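You operate a simulated robot arm through the tools that you are given. There is no shell and no other tool. Be economical: measure what you need, move in short steps, check, and stop when the job is done.

You are at the controls of a simulated two-armed robot. One attempt, no reset.

## Task
Take the grey cloth from the table end and lay it out flat on the spares rack.

Only the result counts: the job must be done as asked and must still hold three seconds after the hand-in. Knocking over, shifting, dropping, spilling or breaking anything else fails it. Flat cloth is picked up by pressing the open fingertips on it (5 to 10 N) and closing them slowly along it; thin cloth reads only 2 to 8 mm in the jaws.

## Robot
Two 7-joint arms with two-finger parallel grippers on one trunk, on a base that drives. Base frame: it is fixed to the floor where the robot stands at the start and does not move with it; the origin is under the middle of the robot, x ahead of it, y to its left, z up. Units: mm, degrees, N and s.
The left shoulder is at the start at [70, 134, 1151], the right one opposite. Places, roughly: spares rack [700, 2500, 800]. Payload 1.57 kg a hand.
Tool frame (each hand has its own): the origin (TCP) lies between the finger pads and is the grasp point; the fingertips stand 30 mm ahead of it; z points along the fingers, y is the line along which they close. Largest opening 80 mm; finger width 17, thickness 12; the body of the gripper, 40 by 82 mm, starts 80 mm behind the TCP.
Orientation is told as [roll, pitch, yaw] about the base's x, y, z axes, in that order, counted from this pose: with the fingers straight down and closing along the base's y, the tool's x points along the base's -x, its y along +y and its z along -z.

## Interface
- The arms move only by the tool move_arm. It takes "left_plan", "right_plan" or both (then of equal length, played together; a hand with none holds still); each is a list of rows, each a list of 6 numbers: the shift along the tool's x, y, z in mm, then the turn, a rotation vector about the tool's x, y, z in degrees. In form: [[dx, dy, dz, ax, ay, az], ...]. A call has 1 to 20 rows; each row shifts and turns the commanded pose from where the row before left it, along the tool's axes as they then stand. "left_grip" and "right_grip" are, for a hand that has rows, the gripper command, from -1 (fully open) to 1 (shut), values between in proportion, set as the call begins (left out, the last holds). A row lasts 0.2 s, in which the tool goes at most 50 mm and 8.6 degrees; a call with a longer step from one row to the next is refused whole, and so is a gripper value outside its range. A pose out of reach is approached as far as the arm can. The call stops where the force on the tool passes 40 N (or 10 N more than at its start, if that is more) or the arm is blocked; 0.2 s more then pass. Each finger travels about 153 mm/s and halts on what it meets, pressing with about 43 N; the grip force reading is that of the motor and also rises with nothing between the fingers. The clock runs only during rows and for 0.2 s after the last one: add rows that do not move to give the fingers time. The reply holds the time, the measured pose of the TCP, the force on the tool along the base axes, the opening and the grip force, in the units named above and with some noise, with the torque about the TCP (base axes, N m) and any sound that the robot's microphone picked up, and new pictures: "pictures" is both (left out), scene, wrist or none (wrist: the cameras of the hands that moved).
- Cameras (640 x 400 px; columns grow to the right, rows downward): "scene" is now at [136.4, -9.7, 1376.4]; the picture's right is [-0.09, -1.00, 0.00], its down [-0.62, 0.06, -0.78] and it looks along [0.78, -0.07, -0.62] (base axes); focal length 285 px, centre (320, 200). "left" rides on the left gripper at [72, 7, -122] in its tool frame; the picture's right is [-0.09, 1.00, 0.00], its down [-0.84, -0.08, -0.54] and it looks along [-0.54, -0.05, 0.84] (tool axes); focal length 238 px, centre (320, 200). "right" rides on the right gripper at [72, -7, -122] in its tool frame; the picture's right is [0.09, 1.00, 0.00], its down [-0.84, 0.08, -0.54] and it looks along [-0.54, 0.05, 0.84] (tool axes); focal length 238 px, centre (320, 200). There is no depth. A picture from a camera that has moved, and an enlarged one, comes with that camera's place and axes in the base frame and with its lens.
- move_column(by): slides the trunk up (or, below 0, down) by that many mm; the arms and the scene camera ride with it, the base frame stays. It gives what a move gives, with no picture.
- roll_base(legs): drives the robot by 1 to 6 legs, each [ahead, left, turn to the left] in mm, mm and degrees, along the robot's own axes; the way and the turn of a leg run together, so that a leg with both is an arc; at most 1500 mm and 180 degrees a leg. The arms and the cameras ride along, it lands a little off, and it stops where it bumps. It gives what a move gives, and a new picture of the scene camera.
- head_to(pan, tilt): turns the head with the scene camera to pan (to the left, within 86 degrees either way) and tilt (down, from -29 to 69), counted from straight ahead of the robot. It gives what a move gives, and a new picture of the scene camera.
- close_up(camera, box): a new picture of the part [left, top, right, bottom] of that camera's present view, enlarged. No time passes.
- sign_off(): hands the job in; it is judged then, once.

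Go step by step. Nothing tells you exact positions but the pictures and the camera data: compare them with the known pose of the tool, close in by small moves and look again before you grip or let go. The budget is 120 turns and 260 pictures, counting those below and the enlarged ones. Unless the task says otherwise, let go and move clear before handing in, and close with one line.

The tools are called after "Request:" by a JSON object that holds its "op" and its "data". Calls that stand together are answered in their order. move_arm: Moves the arms, as the interface text tells. Its arguments: {"type":"object","properties":{"left_plan":{"type":"array","items":{"type":"array","items":{"type":"number"}}},"left_grip":{"type":"number"},"right_plan":{"type":"array","items":{"type":"array","items":{"type":"number"}}},"right_grip":{"type":"number"},"pictures":{"type":"string","enum":["both","scene","wrist","none"]}},"required":[]} The other tools are called the same way: move_column (by) slides the trunk up or down; roll_base (legs) drives the base; head_to (pan, tilt) turns the head that bears the scene camera; close_up (camera, box) takes an enlarged picture of a part of a camera's view; sign_off () hands the job in.

At the start:

```text
time_s: 0.0
left_tool_pos: [510.2, 163.1, 1151.2]
left_ee_rot: [0.0, 0.0, 0.0]
left_ft_force: [-0.1, 0.0, -0.3]
left_ft_torque: [-0.04, -0.02, 0.01]
left_finger_gap: 79.8
left_grip_force: 0.1
right_tool_pos: [418.5, -190.2, 1162.8]
right_ee_rot: [0.0, 0.0, 0.1]
right_ft_force: [-0.1, 0.0, -0.4]
right_ft_torque: [-0.01, -0.02, -0.02]
right_finger_gap: 80.0
right_grip_force: 0.1
trunk travel left (down, up): [-725.0, 215.0]
robot x, y, heading: [0.1, -0.8, -0.0]
head pan, tilt: [-5.4, 38.5]
```

scene: 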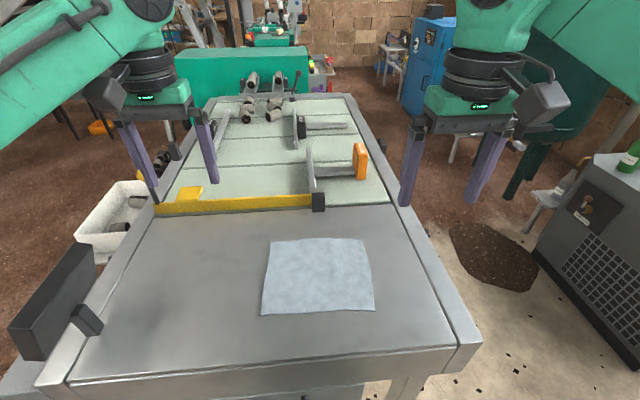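
right: 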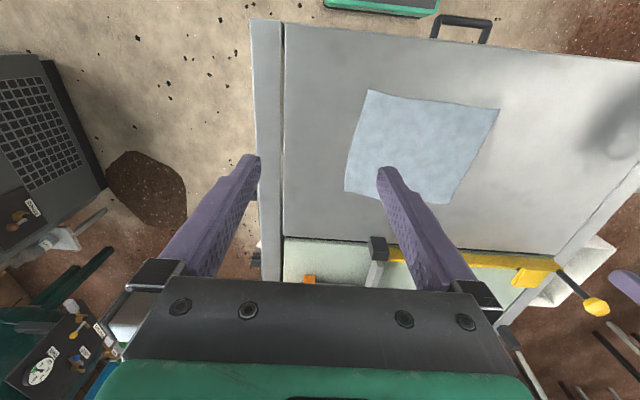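
left: 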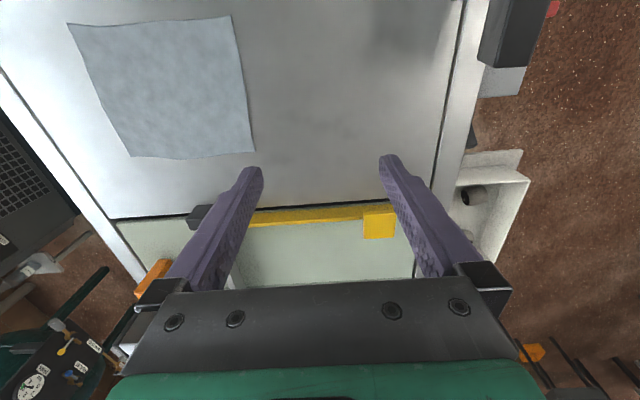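

I take the cloth to lie at about x 422–621, y -157–75 on the table's near end. Before planning, I'll look at the rack to the left.

Request:
{"op": "head_to", "data": {"pan": 75, "tilt": 20}}

Request:
{"op": "close_up", "data": {"camera": "scene", "box": [160, 60, 480, 260]}}

```text
time_s: 1.5
left_tool_pos: [508.6, 163.3, 1152.0]
left_ee_rot: [0.0, 0.0, 0.1]
left_ft_force: [0.0, -0.1, 0.1]
left_ft_torque: [0.02, 0.01, -0.02]
left_finger_gap: 80.0
left_grip_force: 0.1
right_tool_pos: [416.5, -191.1, 1163.8]
right_ee_rot: [0.0, 0.0, 0.0]
right_ft_force: [0.3, 0.9, -0.2]
right_ft_torque: [0.04, 0.0, -0.01]
right_finger_gap: 80.1
right_grip_force: 0.0
trunk travel left (down, up): [-725.0, 215.0]
robot x, y, heading: [-0.6, 0.4, 0.1]
head pan, tilt: [75.0, 20.0]
camera scene: at [75.0, 88.3, 1405.5], right [0.97, -0.26, 0.0], down [-0.09, -0.33, -0.94], along [0.24, 0.91, -0.34], focal length 285 px, centre (320, 200)
```

scene: 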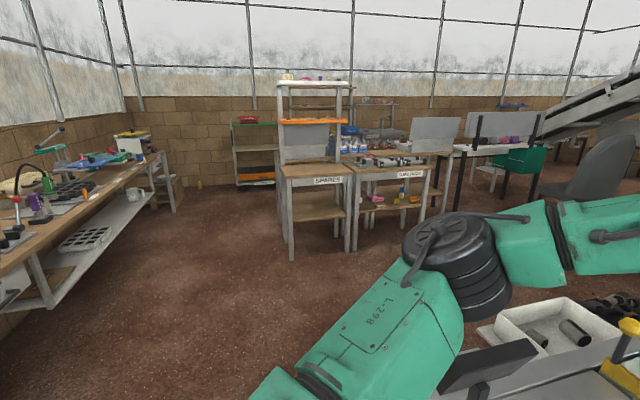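

```text
2.00 times, centred on (320, 160) of scene
camera zoom: at [75.0, 88.3, 1405.5], right [0.97, -0.26, 0.0], down [-0.09, -0.33, -0.94], along [0.24, 0.91, -0.34], focal length 569 px, centre (320, 280)
```

zoom: 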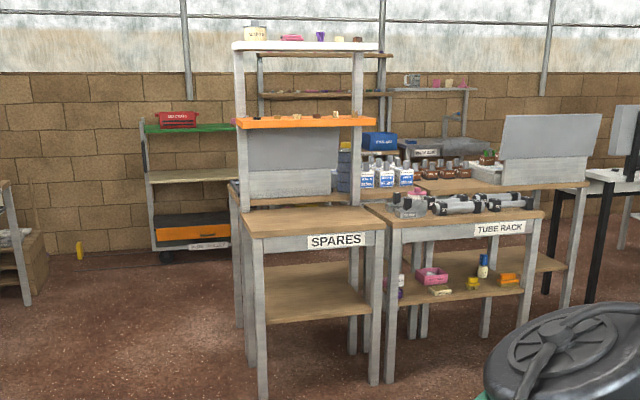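

The spares rack is a clear wooden top at about x 380–920, y 2240–2720, with a shelf above the back. Next I look down at the cloth to locate its near corners.

Request:
{"op": "head_to", "data": {"pan": -5, "tilt": 55}}

Request:
{"op": "close_up", "data": {"camera": "scene", "box": [200, 100, 440, 250]}}

```text
time_s: 3.1
left_tool_pos: [509.7, 164.4, 1151.3]
left_ee_rot: [0.0, -0.1, 0.1]
left_ft_force: [-0.5, 0.1, -0.1]
left_ft_torque: [-0.01, 0.01, -0.01]
left_finger_gap: 80.0
left_grip_force: 0.2
right_tool_pos: [417.2, -191.2, 1163.8]
right_ee_rot: [0.0, -0.1, 0.0]
right_ft_force: [0.3, 0.5, -0.7]
right_ft_torque: [-0.02, 0.02, -0.04]
right_finger_gap: 79.8
right_grip_force: 0.0
trunk travel left (down, up): [-725.0, 215.0]
robot x, y, heading: [1.6, 1.3, -0.1]
head pan, tilt: [-5.0, 55.0]
camera scene: at [122.6, -7.8, 1353.5], right [-0.09, -1.0, 0.0], down [-0.82, 0.07, -0.57], along [0.57, -0.05, -0.82], focal length 285 px, centre (320, 200)
```

scene: 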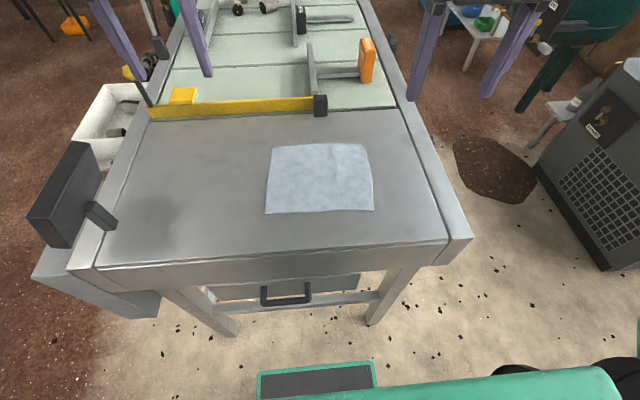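

```text
2.67 times, centred on (320, 175) of scene
camera zoom: at [122.6, -7.8, 1353.5], right [-0.09, -1.0, 0.0], down [-0.82, 0.07, -0.57], along [0.57, -0.05, -0.82], focal length 759 px, centre (320, 267)
```

zoom: 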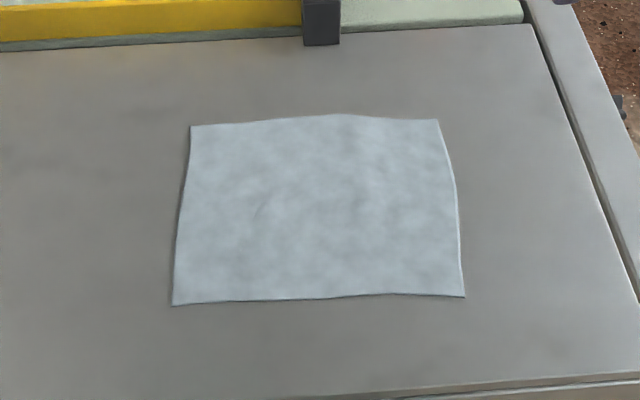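

The cloth's near corners come out at about [432, 76] and [419, -143]. I'll bring both hands above points just inside them, with the fingers part closed.

Request:
{"op": "move_arm", "data": {"left_plan": [[11.3, -19.7, 31.8, 0, 0, 0], [11.3, -19.7, 31.8, 0, 0, 0], [11.3, -19.7, 31.8, 0, 0, 0], [11.3, -19.7, 31.8, 0, 0, 0], [11.3, -19.7, 31.8, 0, 0, 0], [11.3, -19.7, 31.8, 0, 0, 0]], "right_plan": [[-2.3, 13, 34, 0, 0, 0], [-2.3, 13, 34, 0, 0, 0], [-2.3, 13, 34, 0, 0, 0], [-2.3, 13, 34, 0, 0, 0], [-2.3, 13, 34, 0, 0, 0], [-2.3, 13, 34, 0, 0, 0]], "left_grip": 0.2, "right_grip": 0.2}}

```text
time_s: 4.5
left_tool_pos: [439.9, 45.7, 961.0]
left_ee_rot: [0.0, -0.1, 0.1]
left_ft_force: [-0.5, 0.4, 0.5]
left_ft_torque: [0.0, 0.0, 0.01]
left_finger_gap: 32.2
left_grip_force: 0.0
right_tool_pos: [431.7, -113.3, 958.8]
right_ee_rot: [0.0, 0.0, -0.1]
right_ft_force: [1.9, 0.0, -0.6]
right_ft_torque: [0.03, 0.02, -0.02]
right_finger_gap: 31.9
right_grip_force: 0.0
trunk travel left (down, up): [-725.0, 215.0]
robot x, y, heading: [-0.5, -0.7, -0.0]
head pan, tilt: [-5.0, 55.0]
camera scene: at [123.5, -8.2, 1353.4], right [-0.09, -1.0, 0.0], down [-0.82, 0.07, -0.57], along [0.57, -0.05, -0.82], focal length 285 px, centre (320, 200)
camera right: at [359.2, -119.9, 1080.6], right [-0.09, 1.0, 0.0], down [0.84, 0.08, 0.54], along [0.54, 0.05, -0.84], focal length 238 px, centre (320, 200)
camera left: at [368.3, 54.1, 1081.9], right [0.09, 1.0, 0.0], down [0.84, -0.07, 0.54], along [0.54, -0.05, -0.84], focal length 238 px, centre (320, 200)
```

scene: 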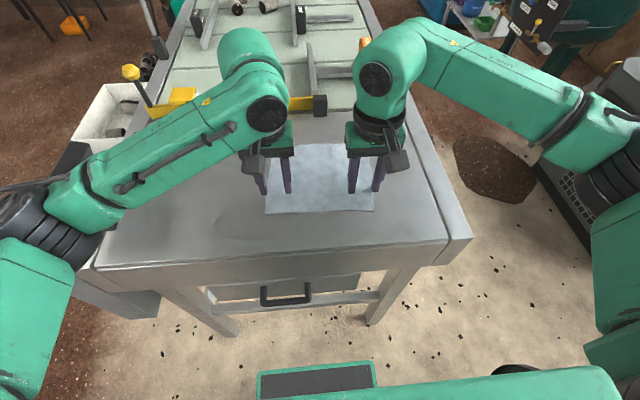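
right: 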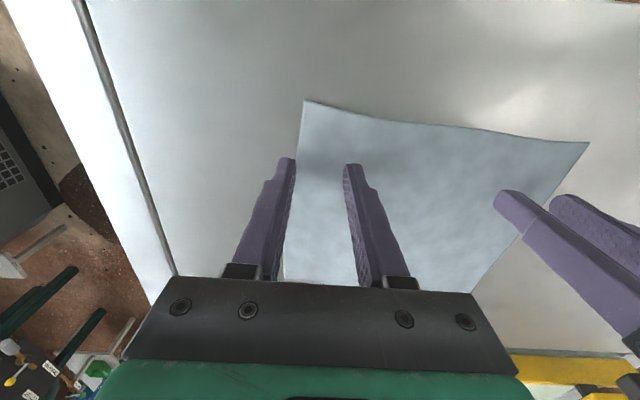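
left: 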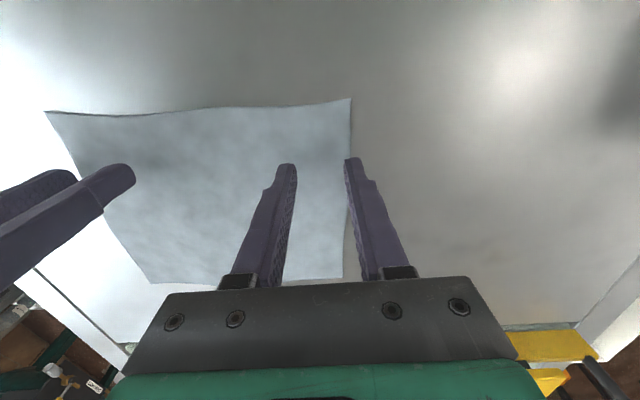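

Comparing the wrist and scene rays puts the cloth surface at about z 923, higher than stated, so the fingertips are already just above it. That puts the near corners at about [400, 67] and [388, -129], and I'll shift over them and re-check.

Request:
{"op": "move_arm", "data": {"left_plan": [[0, 0, -10, 0, 0, 0], [15, -4, 0, 0, 0, 0], [15, -4, 0, 0, 0, 0], [0, 0, 0, 0, 0, 0]], "right_plan": [[0, 0, -10, 0, 0, 0], [17, 7, 0, 0, 0, 0], [17, 7, 0, 0, 0, 0], [0, 0, 0, 0, 0, 0]]}}

Request:
{"op": "close_up", "data": {"camera": "scene", "box": [220, 110, 420, 235]}}

```text
time_s: 5.5
left_tool_pos: [411.5, 36.7, 970.1]
left_ee_rot: [0.0, 0.1, 0.1]
left_ft_force: [-0.1, 0.5, 0.2]
left_ft_torque: [0.0, 0.01, -0.01]
left_finger_gap: 32.1
left_grip_force: 0.0
right_tool_pos: [397.8, -100.5, 968.3]
right_ee_rot: [0.0, 0.1, 0.0]
right_ft_force: [-0.1, 0.6, 0.0]
right_ft_torque: [-0.01, 0.02, 0.0]
right_finger_gap: 31.9
right_grip_force: 0.1
trunk travel left (down, up): [-725.0, 215.0]
robot x, y, heading: [0.2, -4.3, 0.2]
head pan, tilt: [-5.0, 55.0]
camera scene: at [123.2, -8.0, 1353.4], right [-0.09, -1.0, 0.0], down [-0.82, 0.07, -0.57], along [0.57, -0.05, -0.82], focal length 285 px, centre (320, 200)
camera right: at [325.5, -106.3, 1089.8], right [-0.09, 1.0, 0.0], down [0.84, 0.08, 0.54], along [0.54, 0.05, -0.84], focal length 238 px, centre (320, 200)
camera left: at [339.2, 45.0, 1092.6], right [0.09, 1.0, 0.0], down [0.84, -0.08, 0.54], along [0.54, -0.05, -0.84], focal length 238 px, centre (320, 200)
```

scene: 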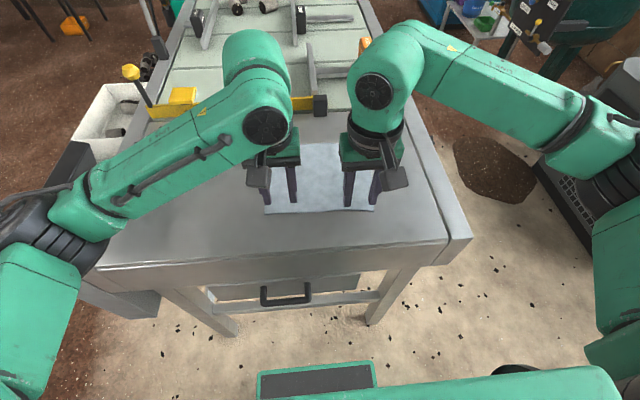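
right: 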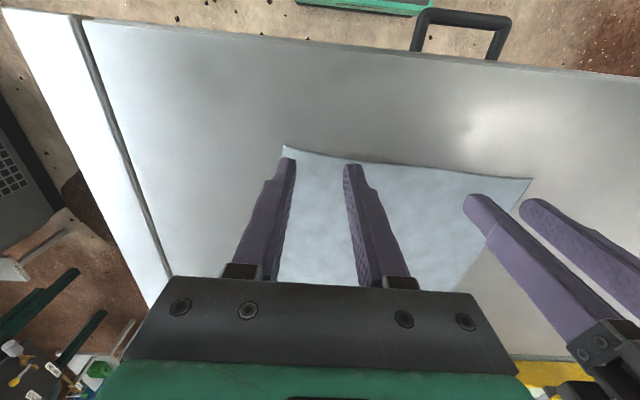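
left: 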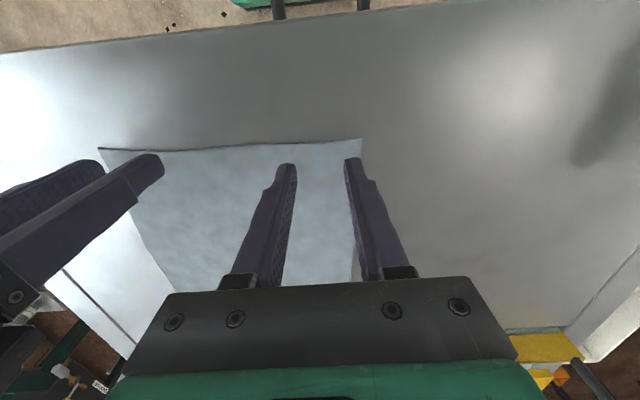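

```text
3.20 times, centred on (320, 172) of scene
camera zoom: at [123.2, -8.0, 1353.4], right [-0.09, -1.0, 0.0], down [-0.82, 0.07, -0.57], along [0.57, -0.05, -0.82], focal length 911 px, centre (320, 288)
```

zoom: 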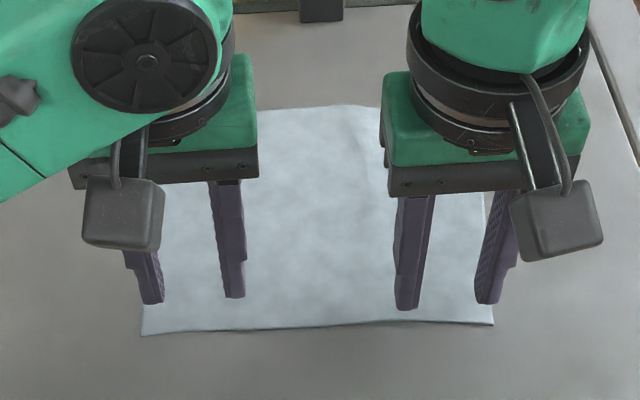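

The corners agree with z ≈ 923, and both hands stand right over them. I lower towards contact.

Request:
{"op": "move_arm", "data": {"left_plan": [[0, 0, 6, 0, 0, 0], [0, 0, 6, 0, 0, 0], [0, 0, 2, 0, 0, 0], [0, 0, 0, 0, 0, 0]], "right_plan": [[0, 0, 6, 0, 0, 0], [0, 0, 5, 0, 0, 0], [0, 0, 1, 0, 0, 0], [0, 0, 0, 0, 0, 0]], "pictures": "wrist"}}

```text
time_s: 6.5
left_tool_pos: [411.4, 36.3, 955.4]
left_ee_rot: [0.0, 0.0, 0.1]
left_ft_force: [-0.4, -0.4, 0.5]
left_ft_torque: [-0.03, 0.01, -0.01]
left_finger_gap: 32.0
left_grip_force: 0.0
right_tool_pos: [396.9, -100.5, 956.2]
right_ee_rot: [0.0, 0.0, 0.0]
right_ft_force: [0.7, 0.1, 0.3]
right_ft_torque: [0.01, -0.02, -0.01]
right_finger_gap: 32.2
right_grip_force: 0.2
trunk travel left (down, up): [-725.0, 215.0]
robot x, y, heading: [1.2, -5.1, -0.0]
head pan, tilt: [-5.0, 55.0]
camera right: at [325.4, -106.0, 1078.5], right [-0.09, 1.0, 0.0], down [0.84, 0.08, 0.54], along [0.54, 0.05, -0.84], focal length 238 px, centre (320, 200)
camera left: at [339.5, 45.3, 1077.9], right [0.09, 1.0, 0.0], down [0.84, -0.08, 0.54], along [0.54, -0.05, -0.84], focal length 238 px, centre (320, 200)
```

right: 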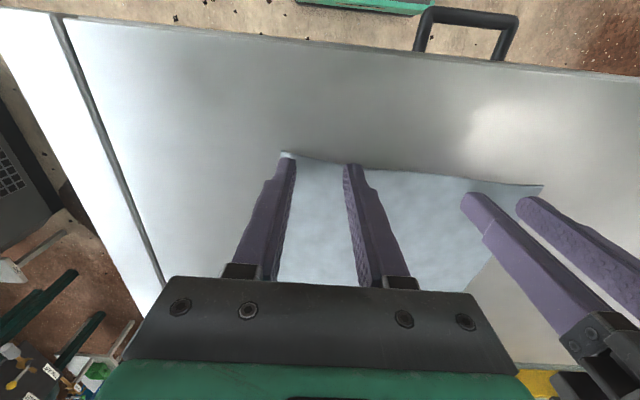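
left: 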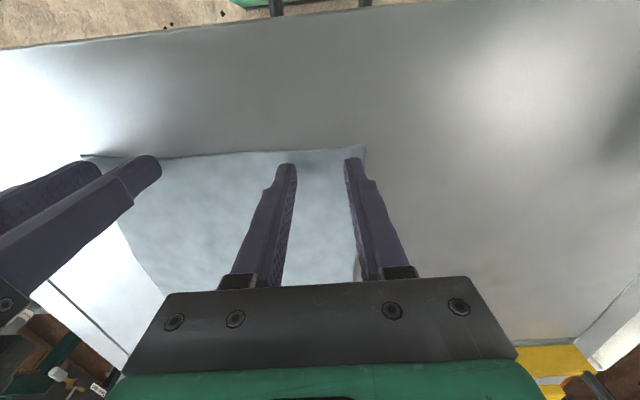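

The right outer finger sits at the very edge of the cloth, so I shift that hand 4 mm inward. Then I lower in 1 mm steps.

Request:
{"op": "move_arm", "data": {"left_plan": [[0, 0, 0, 0, 0, 0], [0, 0, 1, 0, 0, 0], [0, 0, 1, 0, 0, 0], [0, 0, 0, 0, 0, 0]], "right_plan": [[0, 4, 0, 0, 0, 0], [0, 0, 1, 0, 0, 0], [0, 0, 2, 0, 0, 0], [0, 0, 0, 0, 0, 0]], "pictures": "none"}}

```text
time_s: 7.5
left_tool_pos: [411.3, 36.9, 956.2]
left_ee_rot: [0.0, 0.1, 0.1]
left_ft_force: [-0.8, 0.5, 0.1]
left_ft_torque: [-0.02, 0.01, 0.0]
left_finger_gap: 32.2
left_grip_force: 0.0
right_tool_pos: [396.2, -95.7, 954.8]
right_ee_rot: [0.0, 0.0, 0.0]
right_ft_force: [0.2, -0.3, 0.2]
right_ft_torque: [0.01, -0.01, 0.01]
right_finger_gap: 31.9
right_grip_force: 0.0
trunk travel left (down, up): [-725.0, 215.0]
robot x, y, heading: [-1.8, 0.3, -0.2]
head pan, tilt: [-5.0, 55.0]
```

Request:
{"op": "move_arm", "data": {"left_plan": [[0, 0, 1, 0, 0, 0], [0, 0, 1, 0, 0, 0], [0, 0, 0, 0, 0, 0]], "right_plan": [[0, 0, 1, 0, 0, 0], [0, 0, 1, 0, 0, 0], [0, 0, 0, 0, 0, 0]], "pictures": "none"}}

```text
time_s: 8.3
left_tool_pos: [410.0, 37.8, 954.1]
left_ee_rot: [0.0, 0.0, 0.1]
left_ft_force: [0.1, 0.2, 0.6]
left_ft_torque: [-0.01, -0.01, -0.01]
left_finger_gap: 32.0
left_grip_force: 0.0
right_tool_pos: [397.5, -94.3, 951.9]
right_ee_rot: [0.0, -0.3, -0.2]
right_ft_force: [0.7, -2.0, 12.0]
right_ft_torque: [-0.05, -0.02, 0.0]
right_finger_gap: 32.2
right_grip_force: 0.0
trunk travel left (down, up): [-725.0, 215.0]
robot x, y, heading: [-1.9, -2.4, -0.1]
head pan, tilt: [-5.0, 55.0]
```

The right hand presses with 12 N, so I ease it slightly and bring the left into contact.

Request:
{"op": "move_arm", "data": {"left_plan": [[0, 0, 1, 0, 0, 0], [0, 0, 0.7, 0, 0, 0], [0, 0, 0, 0, 0, 0]], "right_plan": [[0, 0, -0.3, 0, 0, 0], [0, 0, 0, 0, 0, 0], [0, 0, 0, 0, 0, 0]], "pictures": "none"}}

```text
time_s: 9.1
left_tool_pos: [408.6, 35.9, 953.6]
left_ee_rot: [-0.1, -0.3, 0.1]
left_ft_force: [2.5, -0.1, 18.0]
left_ft_torque: [0.18, -0.02, -0.04]
left_finger_gap: 32.0
left_grip_force: 0.1
right_tool_pos: [395.6, -94.6, 954.5]
right_ee_rot: [-0.1, -0.2, 0.0]
right_ft_force: [2.7, -0.1, 14.2]
right_ft_torque: [-0.08, -0.09, 0.03]
right_finger_gap: 32.0
right_grip_force: 0.0
trunk travel left (down, up): [-725.0, 215.0]
robot x, y, heading: [3.0, -0.5, 0.1]
head pan, tilt: [-5.0, 55.0]
```

Request:
{"op": "move_arm", "data": {"left_plan": [[0, 0, -0.7, 0, 0, 0], [0, 0, 0, 0, 0, 0]], "right_plan": [[0, 0, -0.5, 0, 0, 0], [0, 0, 0, 0, 0, 0]], "pictures": "none"}}

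```text
time_s: 9.7
left_tool_pos: [409.6, 36.8, 953.5]
left_ee_rot: [0.0, -0.2, 0.0]
left_ft_force: [4.3, 1.0, 19.9]
left_ft_torque: [0.19, -0.05, -0.02]
left_finger_gap: 32.0
left_grip_force: 0.1
right_tool_pos: [394.5, -95.7, 953.1]
right_ee_rot: [0.0, -0.2, 0.0]
right_ft_force: [2.1, -0.3, 13.2]
right_ft_torque: [-0.04, -0.11, 0.03]
right_finger_gap: 32.0
right_grip_force: 0.2
trunk travel left (down, up): [-725.0, 215.0]
robot x, y, heading: [-1.5, -1.7, -0.1]
head pan, tilt: [-5.0, 55.0]
```

Request:
{"op": "move_arm", "data": {"left_plan": [[0, 0, -1.0, 0, 0, 0], [0, 0, 0, 0, 0, 0], [0, 0, 0, 0, 0, 0]], "right_plan": [[0, 0, -0.6, 0, 0, 0], [0, 0, 0, 0, 0, 0], [0, 0, 0, 0, 0, 0]], "pictures": "none"}}

```text
time_s: 10.5
left_tool_pos: [409.2, 36.7, 953.7]
left_ee_rot: [0.0, 0.0, 0.1]
left_ft_force: [0.8, -1.5, 12.7]
left_ft_torque: [0.03, 0.0, 0.02]
left_finger_gap: 31.4
left_grip_force: 0.0
right_tool_pos: [396.1, -94.5, 953.3]
right_ee_rot: [0.0, -0.1, 0.1]
right_ft_force: [0.9, 1.0, 9.3]
right_ft_torque: [-0.02, -0.05, -0.01]
right_finger_gap: 32.0
right_grip_force: 0.1
trunk travel left (down, up): [-725.0, 215.0]
robot x, y, heading: [0.4, -3.3, 0.2]
head pan, tilt: [-5.0, 55.0]
```

Both hands now press gently, and I start closing slowly along the cloth.

Request:
{"op": "move_arm", "data": {"left_plan": [[0, 0, -0.4, 0, 0, 0], [0, 0, 0, 0, 0, 0]], "right_plan": [[0, 0, 0, 0, 0, 0], [0, 0, 0, 0, 0, 0]], "left_grip": 0.35, "right_grip": 0.35, "pictures": "wrist"}}

```text
time_s: 11.1
left_tool_pos: [409.2, 37.3, 952.8]
left_ee_rot: [0.1, -0.1, 0.0]
left_ft_force: [-1.3, -0.3, 7.0]
left_ft_torque: [0.05, 0.06, -0.03]
left_finger_gap: 25.0
left_grip_force: 0.1
right_tool_pos: [395.4, -96.4, 952.5]
right_ee_rot: [-0.1, -0.2, 0.0]
right_ft_force: [-1.4, 0.5, 7.3]
right_ft_torque: [-0.01, -0.01, 0.01]
right_finger_gap: 25.1
right_grip_force: 0.1
trunk travel left (down, up): [-725.0, 215.0]
robot x, y, heading: [-1.3, 0.1, -0.0]
head pan, tilt: [-5.0, 55.0]
camera right: at [323.0, -101.9, 1075.0], right [-0.09, 1.0, 0.0], down [0.84, 0.08, 0.54], along [0.54, 0.05, -0.84], focal length 238 px, centre (320, 200)
camera left: at [337.3, 45.2, 1075.0], right [0.09, 1.0, 0.0], down [0.84, -0.08, 0.54], along [0.54, -0.05, -0.84], focal length 238 px, centre (320, 200)
```

right: 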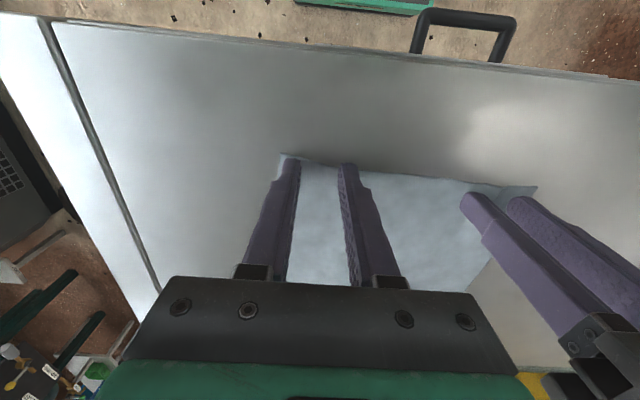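
left: 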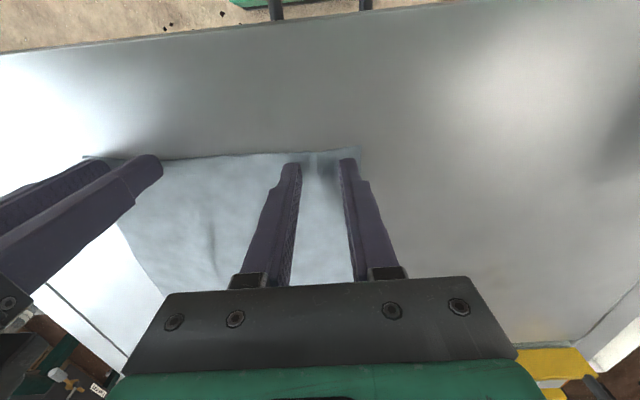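

The forces are about 7 N and the cloth is drawing in. I keep closing.

Request:
{"op": "move_arm", "data": {"left_plan": [[0, 0, 0, 0, 0, 0]], "right_plan": [[0, 0, 0, 0, 0, 0]], "left_grip": 0.5, "right_grip": 0.5, "pictures": "none"}}

Request:
{"op": "move_arm", "data": {"left_plan": [[0, 0, 0, 0, 0, 0]], "right_plan": [[0, 0, 0, 0, 0, 0]], "left_grip": 0.62, "right_grip": 0.62, "pictures": "wrist"}}

```text
time_s: 11.5
left_tool_pos: [409.5, 36.2, 953.8]
left_ee_rot: [0.0, 0.0, 0.2]
left_ft_force: [-0.7, -0.5, 5.2]
left_ft_torque: [0.02, 0.01, 0.0]
left_finger_gap: 19.4
left_grip_force: 0.1
right_tool_pos: [394.7, -94.5, 953.7]
right_ee_rot: [-0.1, -0.1, 0.1]
right_ft_force: [-0.3, -0.1, 8.4]
right_ft_torque: [-0.01, 0.05, -0.02]
right_finger_gap: 19.3
right_grip_force: 0.0
trunk travel left (down, up): [-725.0, 215.0]
robot x, y, heading: [-1.9, 3.8, -0.1]
head pan, tilt: [-5.0, 55.0]
```

```text
time_s: 11.9
left_tool_pos: [411.1, 37.9, 952.9]
left_ee_rot: [0.0, -0.2, 0.0]
left_ft_force: [0.6, -0.5, 3.6]
left_ft_torque: [0.0, 0.04, -0.01]
left_finger_gap: 14.9
left_grip_force: 0.1
right_tool_pos: [395.0, -94.9, 953.0]
right_ee_rot: [0.0, -0.1, 0.0]
right_ft_force: [-0.7, 0.2, 8.1]
right_ft_torque: [0.0, -0.04, 0.0]
right_finger_gap: 14.4
right_grip_force: 0.1
trunk travel left (down, up): [-725.0, 215.0]
robot x, y, heading: [1.1, -1.7, 0.1]
head pan, tilt: [-5.0, 55.0]
camera right: at [323.7, -101.7, 1075.0], right [-0.09, 1.0, 0.0], down [0.84, 0.08, 0.54], along [0.54, 0.05, -0.84], focal length 238 px, centre (320, 200)
camera left: at [337.9, 45.2, 1075.1], right [0.09, 1.0, 0.0], down [0.84, -0.08, 0.54], along [0.54, -0.05, -0.84], focal length 238 px, centre (320, 200)
```

right: 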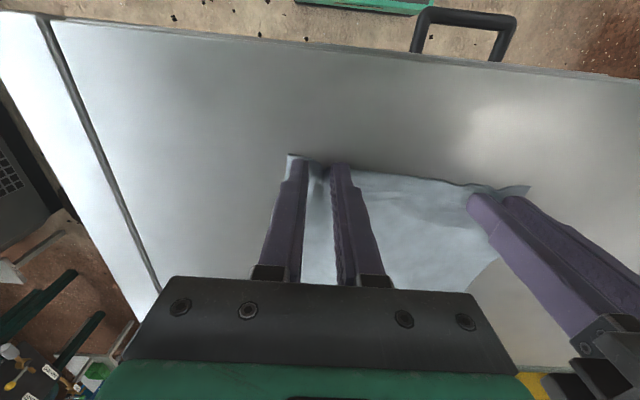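
left: 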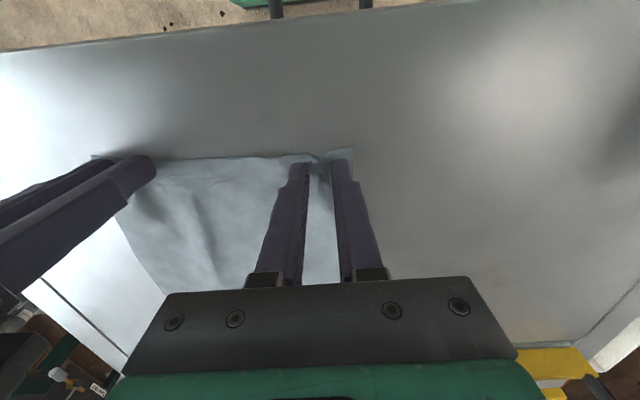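

Folds are forming between both pairs of fingers. The left force is down to 3.6 N, so I press it a touch more and go on.

Request:
{"op": "move_arm", "data": {"left_plan": [[0, 0, 0.4, 0, 0, 0]], "right_plan": [[0, 0, 0, 0, 0, 0]], "left_grip": 0.73, "right_grip": 0.73, "pictures": "none"}}

Request:
{"op": "move_arm", "data": {"left_plan": [[0, 0, 0, 0, 0, 0]], "right_plan": [[0, 0, 0, 0, 0, 0]], "left_grip": 0.83, "right_grip": 0.83, "pictures": "none"}}

Request:
{"op": "move_arm", "data": {"left_plan": [[0, 0, 0, 0, 0, 0], [0, 0, 0, 0, 0, 0]], "right_plan": [[0, 0, 0, 0, 0, 0], [0, 0, 0, 0, 0, 0]], "left_grip": 0.92, "right_grip": 0.92, "pictures": "none"}}

Request:
{"op": "move_arm", "data": {"left_plan": [[0, 0, 0, 0, 0, 0], [0, 0, 0, 0, 0, 0], [0, 0, 0, 0, 0, 0]], "right_plan": [[0, 0, 0, 0, 0, 0], [0, 0, 0, 0, 0, 0], [0, 0, 0, 0, 0, 0]], "left_grip": 1, "right_grip": 1, "pictures": "wrist"}}

```text
time_s: 12.3
left_tool_pos: [411.3, 37.1, 953.9]
left_ee_rot: [0.0, -0.1, 0.0]
left_ft_force: [-1.3, 0.6, 7.7]
left_ft_torque: [0.02, 0.04, 0.01]
left_finger_gap: 9.9
left_grip_force: 0.1
right_tool_pos: [395.4, -95.6, 953.9]
right_ee_rot: [0.0, -0.1, 0.1]
right_ft_force: [0.7, -0.1, 6.6]
right_ft_torque: [-0.02, -0.06, -0.04]
right_finger_gap: 10.1
right_grip_force: 0.0
trunk travel left (down, up): [-725.0, 215.0]
robot x, y, heading: [-1.4, 0.4, -0.1]
head pan, tilt: [-5.0, 55.0]
```

```text
time_s: 12.7
left_tool_pos: [410.0, 38.3, 953.7]
left_ee_rot: [0.0, -0.1, 0.1]
left_ft_force: [0.7, -0.1, 8.3]
left_ft_torque: [0.02, 0.04, -0.05]
left_finger_gap: 5.4
left_grip_force: 0.0
right_tool_pos: [395.1, -95.6, 953.7]
right_ee_rot: [-0.1, -0.1, 0.0]
right_ft_force: [0.5, 1.1, 6.4]
right_ft_torque: [-0.02, -0.02, 0.03]
right_finger_gap: 6.3
right_grip_force: 0.1
trunk travel left (down, up): [-725.0, 215.0]
robot x, y, heading: [3.1, 0.1, -0.0]
head pan, tilt: [-5.0, 55.0]
```

```text
time_s: 13.3
left_tool_pos: [410.7, 37.3, 953.3]
left_ee_rot: [0.0, -0.1, 0.2]
left_ft_force: [0.4, 0.5, 9.2]
left_ft_torque: [-0.02, 0.02, -0.01]
left_finger_gap: 1.1
left_grip_force: 0.1
right_tool_pos: [394.9, -96.0, 952.9]
right_ee_rot: [0.0, -0.1, 0.0]
right_ft_force: [0.0, 0.2, 5.0]
right_ft_torque: [-0.02, 0.0, 0.0]
right_finger_gap: 4.5
right_grip_force: 0.9
trunk travel left (down, up): [-725.0, 215.0]
robot x, y, heading: [-4.0, 2.3, -0.1]
head pan, tilt: [-5.0, 55.0]
```

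```text
time_s: 14.1
left_tool_pos: [409.4, 36.6, 953.0]
left_ee_rot: [0.1, -0.1, 0.1]
left_ft_force: [0.5, -0.3, 10.5]
left_ft_torque: [-0.02, 0.01, 0.01]
left_finger_gap: 0.0
left_grip_force: 21.0
right_tool_pos: [395.9, -95.5, 953.6]
right_ee_rot: [0.0, -0.1, 0.0]
right_ft_force: [0.4, 1.3, 6.1]
right_ft_torque: [-0.01, -0.02, 0.03]
right_finger_gap: 2.3
right_grip_force: 24.2
trunk travel left (down, up): [-725.0, 215.0]
robot x, y, heading: [1.8, 3.4, 0.1]
head pan, tilt: [-5.0, 55.0]
camera right: at [323.5, -101.8, 1075.1], right [-0.09, 1.0, 0.0], down [0.84, 0.08, 0.54], along [0.54, 0.05, -0.84], focal length 238 px, centre (320, 200)
camera left: at [338.2, 45.2, 1074.9], right [0.09, 1.0, 0.0], down [0.84, -0.08, 0.54], along [0.54, -0.05, -0.84], focal length 238 px, centre (320, 200)
```

right: 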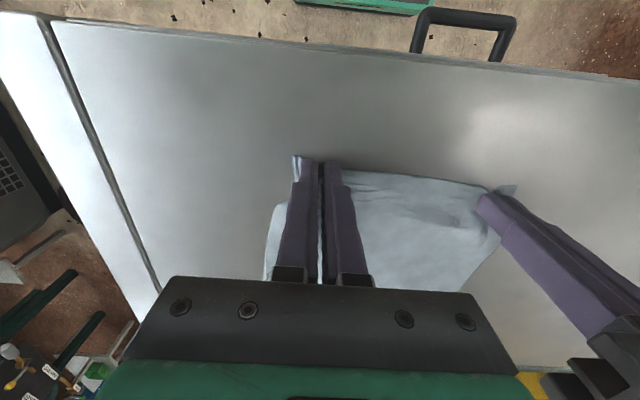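
left: 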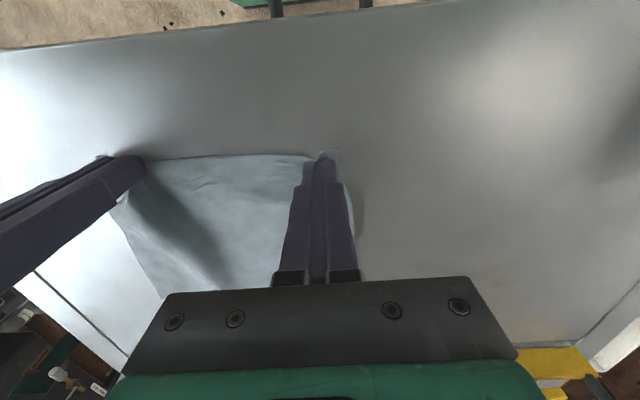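

The right hand has caught the cloth (2.3 mm), but the left slipped to 0.0. I lift the left slightly, reopen it a bit wider and look.

Request:
{"op": "move_arm", "data": {"left_plan": [[0, 0, -6, 0, 0, 0], [-3, 0, 0, 0, 0, 0], [0, 0, 0, 0, 0, 0]], "left_grip": 0.1, "pictures": "wrist"}}

Request:
{"op": "close_up", "data": {"camera": "scene", "box": [220, 110, 420, 235]}}

```text
time_s: 14.9
left_tool_pos: [412.9, 36.6, 957.9]
left_ee_rot: [0.0, 0.0, 0.1]
left_ft_force: [0.3, 0.3, 0.6]
left_ft_torque: [-0.01, -0.01, -0.01]
left_finger_gap: 36.0
left_grip_force: 0.1
right_tool_pos: [394.9, -94.1, 953.8]
right_ee_rot: [0.0, -0.2, 0.0]
right_ft_force: [-1.2, -0.5, 9.4]
right_ft_torque: [-0.03, -0.02, -0.03]
right_finger_gap: 2.4
right_grip_force: 24.0
trunk travel left (down, up): [-725.0, 215.0]
robot x, y, heading: [-0.7, 2.1, 0.3]
head pan, tilt: [-5.0, 55.0]
camera left: at [341.6, 45.3, 1081.0], right [0.09, 1.0, 0.0], down [0.84, -0.08, 0.54], along [0.54, -0.05, -0.84], focal length 238 px, centre (320, 200)
```

left: 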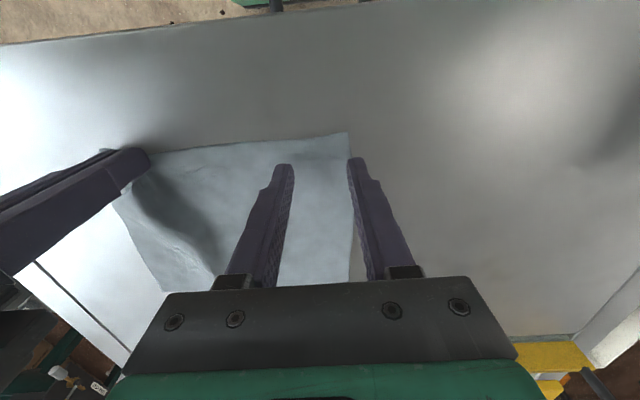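

```text
3.20 times, centred on (320, 172) of scene
camera zoom: at [120.8, -7.6, 1353.6], right [-0.09, -1.0, 0.0], down [-0.82, 0.07, -0.57], along [0.57, -0.05, -0.82], focal length 911 px, centre (320, 288)
```

zoom: 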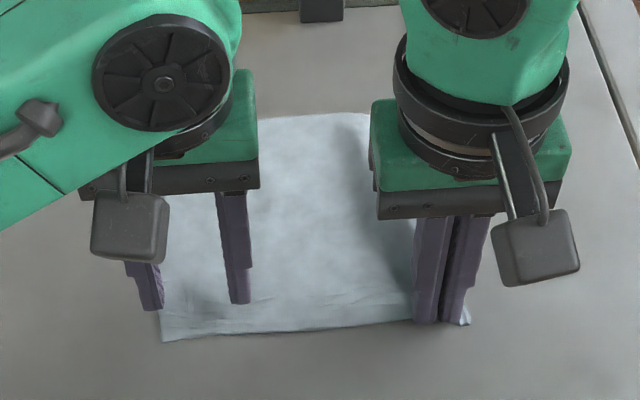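

The left corner now lies at about [392, 60], so the outer finger is half off. I shift 11 mm inward and 8 mm nearer, then touch down.

Request:
{"op": "move_arm", "data": {"left_plan": [[8, -11, 0, 0, 0, 0], [0, 0, 3, 0, 0, 0], [0, 0, 1, 0, 0, 0], [0, 0, 0, 0, 0, 0]], "left_grip": 0.1, "pictures": "wrist"}}

```text
time_s: 15.9
left_tool_pos: [405.7, 26.2, 955.1]
left_ee_rot: [-0.1, -0.1, 0.1]
left_ft_force: [0.6, -0.5, -0.1]
left_ft_torque: [0.01, -0.01, -0.01]
left_finger_gap: 36.0
left_grip_force: 0.0
right_tool_pos: [395.2, -93.8, 954.2]
right_ee_rot: [0.0, -0.2, 0.0]
right_ft_force: [-0.8, -0.9, 10.0]
right_ft_torque: [-0.05, -0.02, 0.0]
right_finger_gap: 2.3
right_grip_force: 23.8
trunk travel left (down, up): [-725.0, 215.0]
robot x, y, heading: [1.9, -0.4, -0.3]
head pan, tilt: [-5.0, 55.0]
camera left: at [333.8, 34.2, 1076.6], right [0.09, 1.0, 0.0], down [0.84, -0.08, 0.54], along [0.54, -0.05, -0.84], focal length 238 px, centre (320, 200)
```

left: 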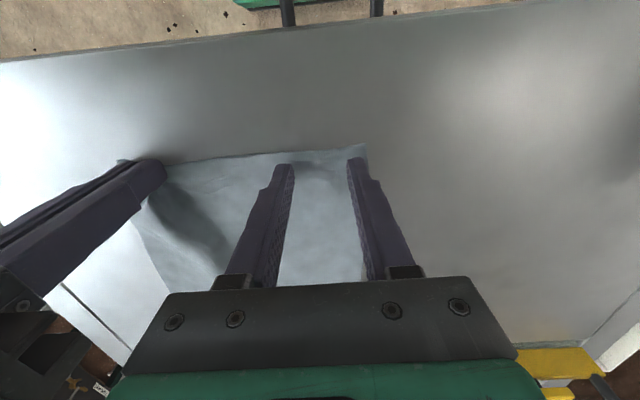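

Request:
{"op": "move_arm", "data": {"left_plan": [[0, 0, 1.2, 0, 0, 0], [0, 0, 0.6, 0, 0, 0], [0, 0, 0, 0, 0, 0]], "pictures": "none"}}

```text
time_s: 16.7
left_tool_pos: [406.0, 25.3, 953.6]
left_ee_rot: [-0.1, -0.1, 0.1]
left_ft_force: [-0.6, -0.1, 3.5]
left_ft_torque: [0.02, 0.04, 0.06]
left_finger_gap: 35.9
left_grip_force: 0.0
right_tool_pos: [396.7, -94.6, 953.2]
right_ee_rot: [0.1, -0.1, 0.1]
right_ft_force: [-0.8, 0.5, 8.4]
right_ft_torque: [-0.02, 0.01, 0.0]
right_finger_gap: 2.2
right_grip_force: 24.0
trunk travel left (down, up): [-725.0, 215.0]
robot x, y, heading: [0.3, -0.6, -0.3]
head pan, tilt: [-5.0, 55.0]
```

Request:
{"op": "move_arm", "data": {"left_plan": [[0, 0, 0.5, 0, 0, 0], [0, 0, 0, 0, 0, 0]], "left_grip": 0.25, "pictures": "none"}}

Request:
{"op": "move_arm", "data": {"left_plan": [[0, 0, 0, 0, 0, 0]], "left_grip": 0.4, "pictures": "none"}}

Request:
{"op": "move_arm", "data": {"left_plan": [[0, 0, 0, 0, 0, 0]], "left_grip": 0.55, "pictures": "wrist"}}

```text
time_s: 17.3
left_tool_pos: [405.5, 27.1, 952.8]
left_ee_rot: [-0.1, -0.1, 0.1]
left_ft_force: [-0.4, -0.4, 6.9]
left_ft_torque: [0.01, 0.06, 0.0]
left_finger_gap: 29.6
left_grip_force: 0.0
right_tool_pos: [394.7, -95.7, 953.7]
right_ee_rot: [0.0, -0.2, 0.0]
right_ft_force: [0.6, 0.8, 7.2]
right_ft_torque: [0.02, -0.03, 0.01]
right_finger_gap: 2.4
right_grip_force: 24.2
trunk travel left (down, up): [-725.0, 215.0]
robot x, y, heading: [-0.5, 4.2, 0.1]
head pan, tilt: [-5.0, 55.0]
```

```text
time_s: 17.7
left_tool_pos: [405.6, 26.4, 953.4]
left_ee_rot: [0.0, -0.2, 0.0]
left_ft_force: [-0.1, 0.1, 8.6]
left_ft_torque: [0.03, 0.04, 0.0]
left_finger_gap: 22.9
left_grip_force: 0.0
right_tool_pos: [396.5, -93.9, 953.6]
right_ee_rot: [0.1, -0.2, 0.0]
right_ft_force: [0.1, 0.5, 7.5]
right_ft_torque: [-0.04, -0.04, 0.02]
right_finger_gap: 2.3
right_grip_force: 23.5
trunk travel left (down, up): [-725.0, 215.0]
robot x, y, heading: [-1.4, -1.1, 0.2]
head pan, tilt: [-5.0, 55.0]
```

```text
time_s: 18.1
left_tool_pos: [405.7, 26.7, 953.1]
left_ee_rot: [0.0, -0.1, 0.2]
left_ft_force: [0.3, -0.8, 9.5]
left_ft_torque: [0.04, 0.02, 0.02]
left_finger_gap: 16.7
left_grip_force: 0.0
right_tool_pos: [394.6, -95.7, 953.6]
right_ee_rot: [0.0, -0.1, 0.0]
right_ft_force: [1.2, 0.8, 5.7]
right_ft_torque: [0.01, -0.04, -0.01]
right_finger_gap: 2.1
right_grip_force: 24.4
trunk travel left (down, up): [-725.0, 215.0]
robot x, y, heading: [-2.4, 0.3, -0.0]
head pan, tilt: [-5.0, 55.0]
camera left: at [333.6, 34.6, 1074.9], right [0.09, 1.0, 0.0], down [0.84, -0.08, 0.54], along [0.54, -0.05, -0.84], focal length 238 px, centre (320, 200)
```

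left: 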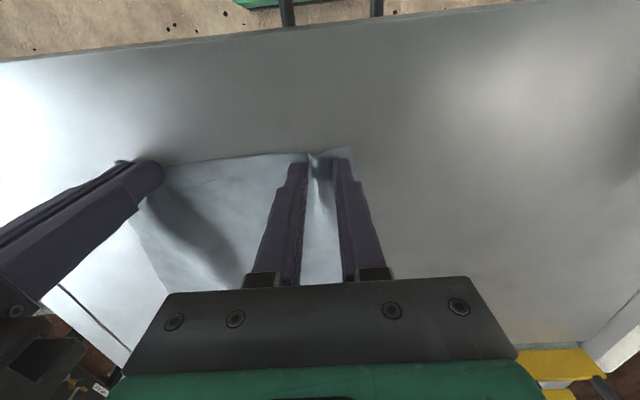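

The fold now stands up clearly between the left fingers. I ease the press slightly and finish closing.

Request:
{"op": "move_arm", "data": {"left_plan": [[0, 0, -0.2, 0, 0, 0]], "left_grip": 0.67, "pictures": "none"}}

Request:
{"op": "move_arm", "data": {"left_plan": [[0, 0, -0.2, 0, 0, 0]], "left_grip": 0.78, "pictures": "none"}}

Request:
{"op": "move_arm", "data": {"left_plan": [[0, 0, 0, 0, 0, 0], [0, 0, 0, 0, 0, 0]], "left_grip": 0.88, "pictures": "none"}}

Request:
{"op": "move_arm", "data": {"left_plan": [[0, 0, 0, 0, 0, 0], [0, 0, 0, 0, 0, 0], [0, 0, 0, 0, 0, 0]], "left_grip": 1, "pictures": "wrist"}}

```text
time_s: 18.5
left_tool_pos: [406.2, 26.2, 953.6]
left_ee_rot: [0.0, 0.0, 0.1]
left_ft_force: [-0.5, -1.0, 5.7]
left_ft_torque: [-0.02, 0.07, 0.0]
left_finger_gap: 13.1
left_grip_force: 0.1
right_tool_pos: [394.9, -93.3, 953.6]
right_ee_rot: [-0.1, 0.0, -0.1]
right_ft_force: [0.3, 1.1, 6.6]
right_ft_torque: [0.0, -0.03, -0.01]
right_finger_gap: 2.0
right_grip_force: 24.2
trunk travel left (down, up): [-725.0, 215.0]
robot x, y, heading: [0.0, 3.5, -0.1]
head pan, tilt: [-5.0, 55.0]
```

```text
time_s: 18.9
left_tool_pos: [405.3, 26.1, 954.1]
left_ee_rot: [0.0, 0.0, 0.0]
left_ft_force: [0.6, -1.3, 1.8]
left_ft_torque: [-0.05, -0.03, 0.0]
left_finger_gap: 8.9
left_grip_force: 1.9
right_tool_pos: [395.2, -94.5, 954.0]
right_ee_rot: [0.0, -0.1, 0.1]
right_ft_force: [-0.5, 1.4, 9.1]
right_ft_torque: [0.04, -0.03, 0.0]
right_finger_gap: 2.2
right_grip_force: 23.9
trunk travel left (down, up): [-725.0, 215.0]
robot x, y, heading: [2.2, -2.2, -0.1]
head pan, tilt: [-5.0, 55.0]
```

```text
time_s: 19.5
left_tool_pos: [405.8, 27.3, 954.2]
left_ee_rot: [0.0, 0.1, 0.1]
left_ft_force: [-0.4, -1.5, 1.2]
left_ft_torque: [-0.06, -0.01, 0.04]
left_finger_gap: 7.7
left_grip_force: 2.1
right_tool_pos: [395.6, -94.5, 952.7]
right_ee_rot: [0.0, -0.1, 0.0]
right_ft_force: [-0.9, 2.4, 10.0]
right_ft_torque: [0.11, 0.0, 0.03]
right_finger_gap: 2.5
right_grip_force: 23.1
trunk travel left (down, up): [-725.0, 215.0]
robot x, y, heading: [1.0, 0.9, 0.1]
head pan, tilt: [-5.0, 55.0]
```

```text
time_s: 20.3
left_tool_pos: [405.4, 26.4, 954.4]
left_ee_rot: [-0.1, -0.1, 0.1]
left_ft_force: [0.4, -6.8, 0.4]
left_ft_torque: [-0.18, 0.0, 0.02]
left_finger_gap: 2.1
left_grip_force: 23.8
right_tool_pos: [396.3, -94.3, 954.7]
right_ee_rot: [-0.1, 0.0, 0.0]
right_ft_force: [-0.9, 6.5, 8.9]
right_ft_torque: [0.23, -0.06, 0.04]
right_finger_gap: 2.2
right_grip_force: 23.6
trunk travel left (down, up): [-725.0, 215.0]
robot x, y, heading: [1.0, 2.5, 0.0]
head pan, tilt: [-5.0, 55.0]
camera left: at [333.9, 34.8, 1075.7], right [0.09, 1.0, 0.0], down [0.84, -0.08, 0.54], along [0.54, -0.05, -0.84], focal length 238 px, centre (320, 200)
```

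left: 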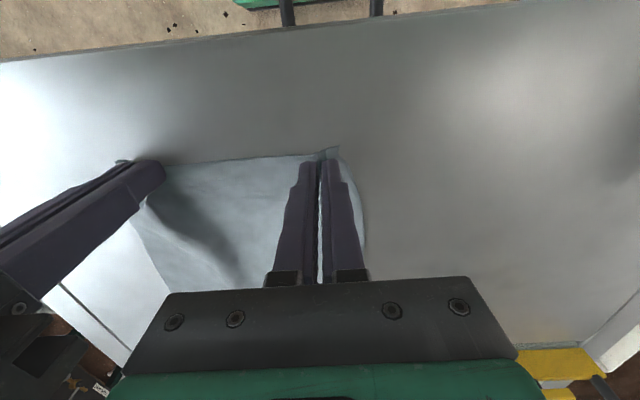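

Both hands hold the cloth, and it pulls taut between them at about 6.5 N. I slacken it by 1.5 mm and lift slowly.

Request:
{"op": "move_arm", "data": {"left_plan": [[0, -1.5, -2, 0, 0, 0], [0, 0, -10, 0, 0, 0], [0, 0, -20, 0, 0, 0], [0, 0, -20, 0, 0, 0], [0, 0, -20, 0, 0, 0], [0, 0, 0, 0, 0, 0]], "right_plan": [[0, 0, -2, 0, 0, 0], [0, 0, -10, 0, 0, 0], [0, 0, -20, 0, 0, 0], [0, 0, -20, 0, 0, 0], [0, 0, -20, 0, 0, 0], [0, 0, 0, 0, 0, 0]], "pictures": "both"}}

```text
time_s: 21.7
left_tool_pos: [405.3, 25.4, 1024.7]
left_ee_rot: [0.0, 0.1, 0.1]
left_ft_force: [-0.7, -4.8, -0.6]
left_ft_torque: [-0.12, -0.02, 0.06]
left_finger_gap: 2.5
left_grip_force: 24.0
right_tool_pos: [398.9, -95.5, 1024.7]
right_ee_rot: [0.0, 0.0, 0.0]
right_ft_force: [-1.0, 4.1, -0.6]
right_ft_torque: [0.12, 0.01, 0.05]
right_finger_gap: 2.4
right_grip_force: 23.4
trunk travel left (down, up): [-725.0, 215.0]
robot x, y, heading: [1.6, -0.6, 0.2]
head pan, tilt: [-5.0, 55.0]
camera scene: at [122.8, -7.9, 1353.4], right [-0.09, -1.0, 0.0], down [-0.82, 0.07, -0.57], along [0.57, -0.05, -0.82], focal length 285 px, centre (320, 200)
camera right: at [326.6, -102.4, 1146.4], right [-0.09, 1.0, 0.0], down [0.84, 0.08, 0.54], along [0.54, 0.05, -0.84], focal length 238 px, centre (320, 200)
camera left: at [334.1, 32.4, 1147.2], right [0.09, 1.0, 0.0], down [0.84, -0.08, 0.54], along [0.54, -0.05, -0.84], focal length 238 px, centre (320, 200)
```

scene: 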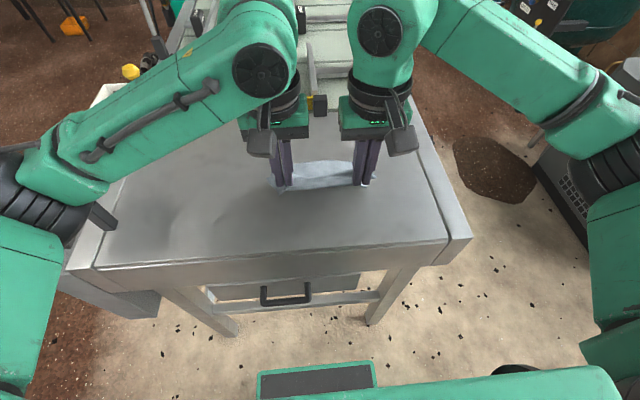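
right: 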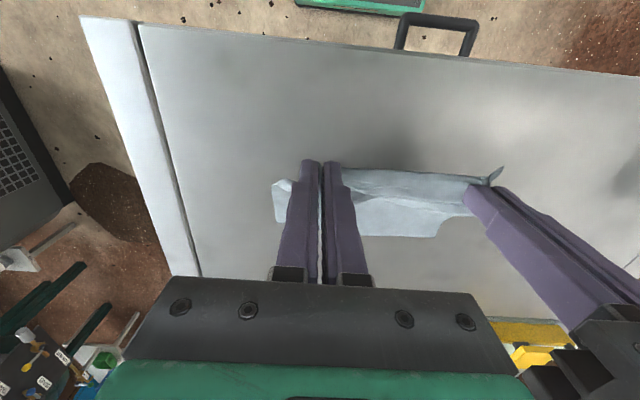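
left: 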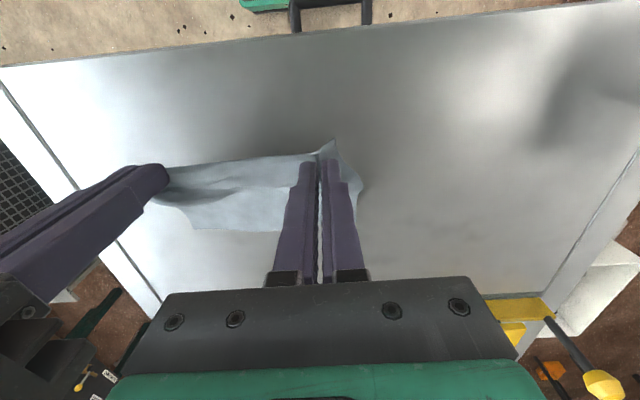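

The cloth is up and hanging. I slacken another 2 mm and lift clear.

Request:
{"op": "move_arm", "data": {"left_plan": [[0, -2, -20, 0, 0, 0], [0, 0, -30, 0, 0, 0], [0, 0, -30, 0, 0, 0], [0, 0, -30, 0, 0, 0], [0, 0, -30, 0, 0, 0], [0, 0, -30, 0, 0, 0], [0, 0, 0, 0, 0, 0]], "right_plan": [[0, 0, -20, 0, 0, 0], [0, 0, -30, 0, 0, 0], [0, 0, -30, 0, 0, 0], [0, 0, -30, 0, 0, 0], [0, 0, -30, 0, 0, 0], [0, 0, -30, 0, 0, 0], [0, 0, 0, 0, 0, 0]], "pictures": "scene"}}

```text
time_s: 23.3
left_tool_pos: [408.6, 22.3, 1194.2]
left_ee_rot: [0.0, 0.1, 0.1]
left_ft_force: [-0.6, -1.4, -0.2]
left_ft_torque: [-0.05, 0.02, -0.02]
left_finger_gap: 2.2
left_grip_force: 23.7
right_tool_pos: [397.0, -94.3, 1194.6]
right_ee_rot: [0.1, 0.0, -0.1]
right_ft_force: [-0.1, 1.2, -0.3]
right_ft_torque: [0.03, 0.01, 0.01]
right_finger_gap: 2.1
right_grip_force: 23.9
trunk travel left (down, up): [-725.0, 215.0]
robot x, y, heading: [-2.2, -1.9, 0.3]
head pan, tilt: [-5.0, 55.0]
camera scene: at [123.3, -8.0, 1353.3], right [-0.09, -1.0, 0.0], down [-0.82, 0.07, -0.57], along [0.57, -0.05, -0.82], focal length 285 px, centre (320, 200)
```

scene: 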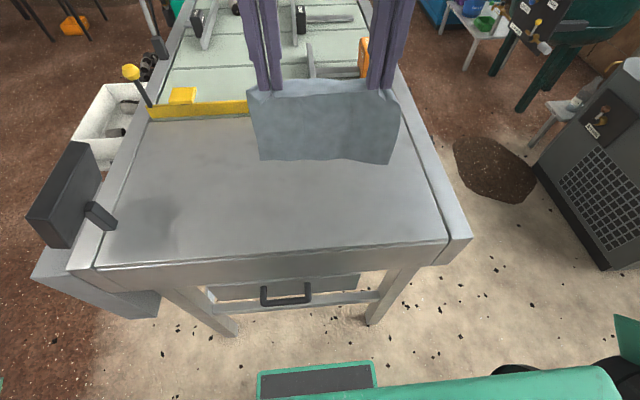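

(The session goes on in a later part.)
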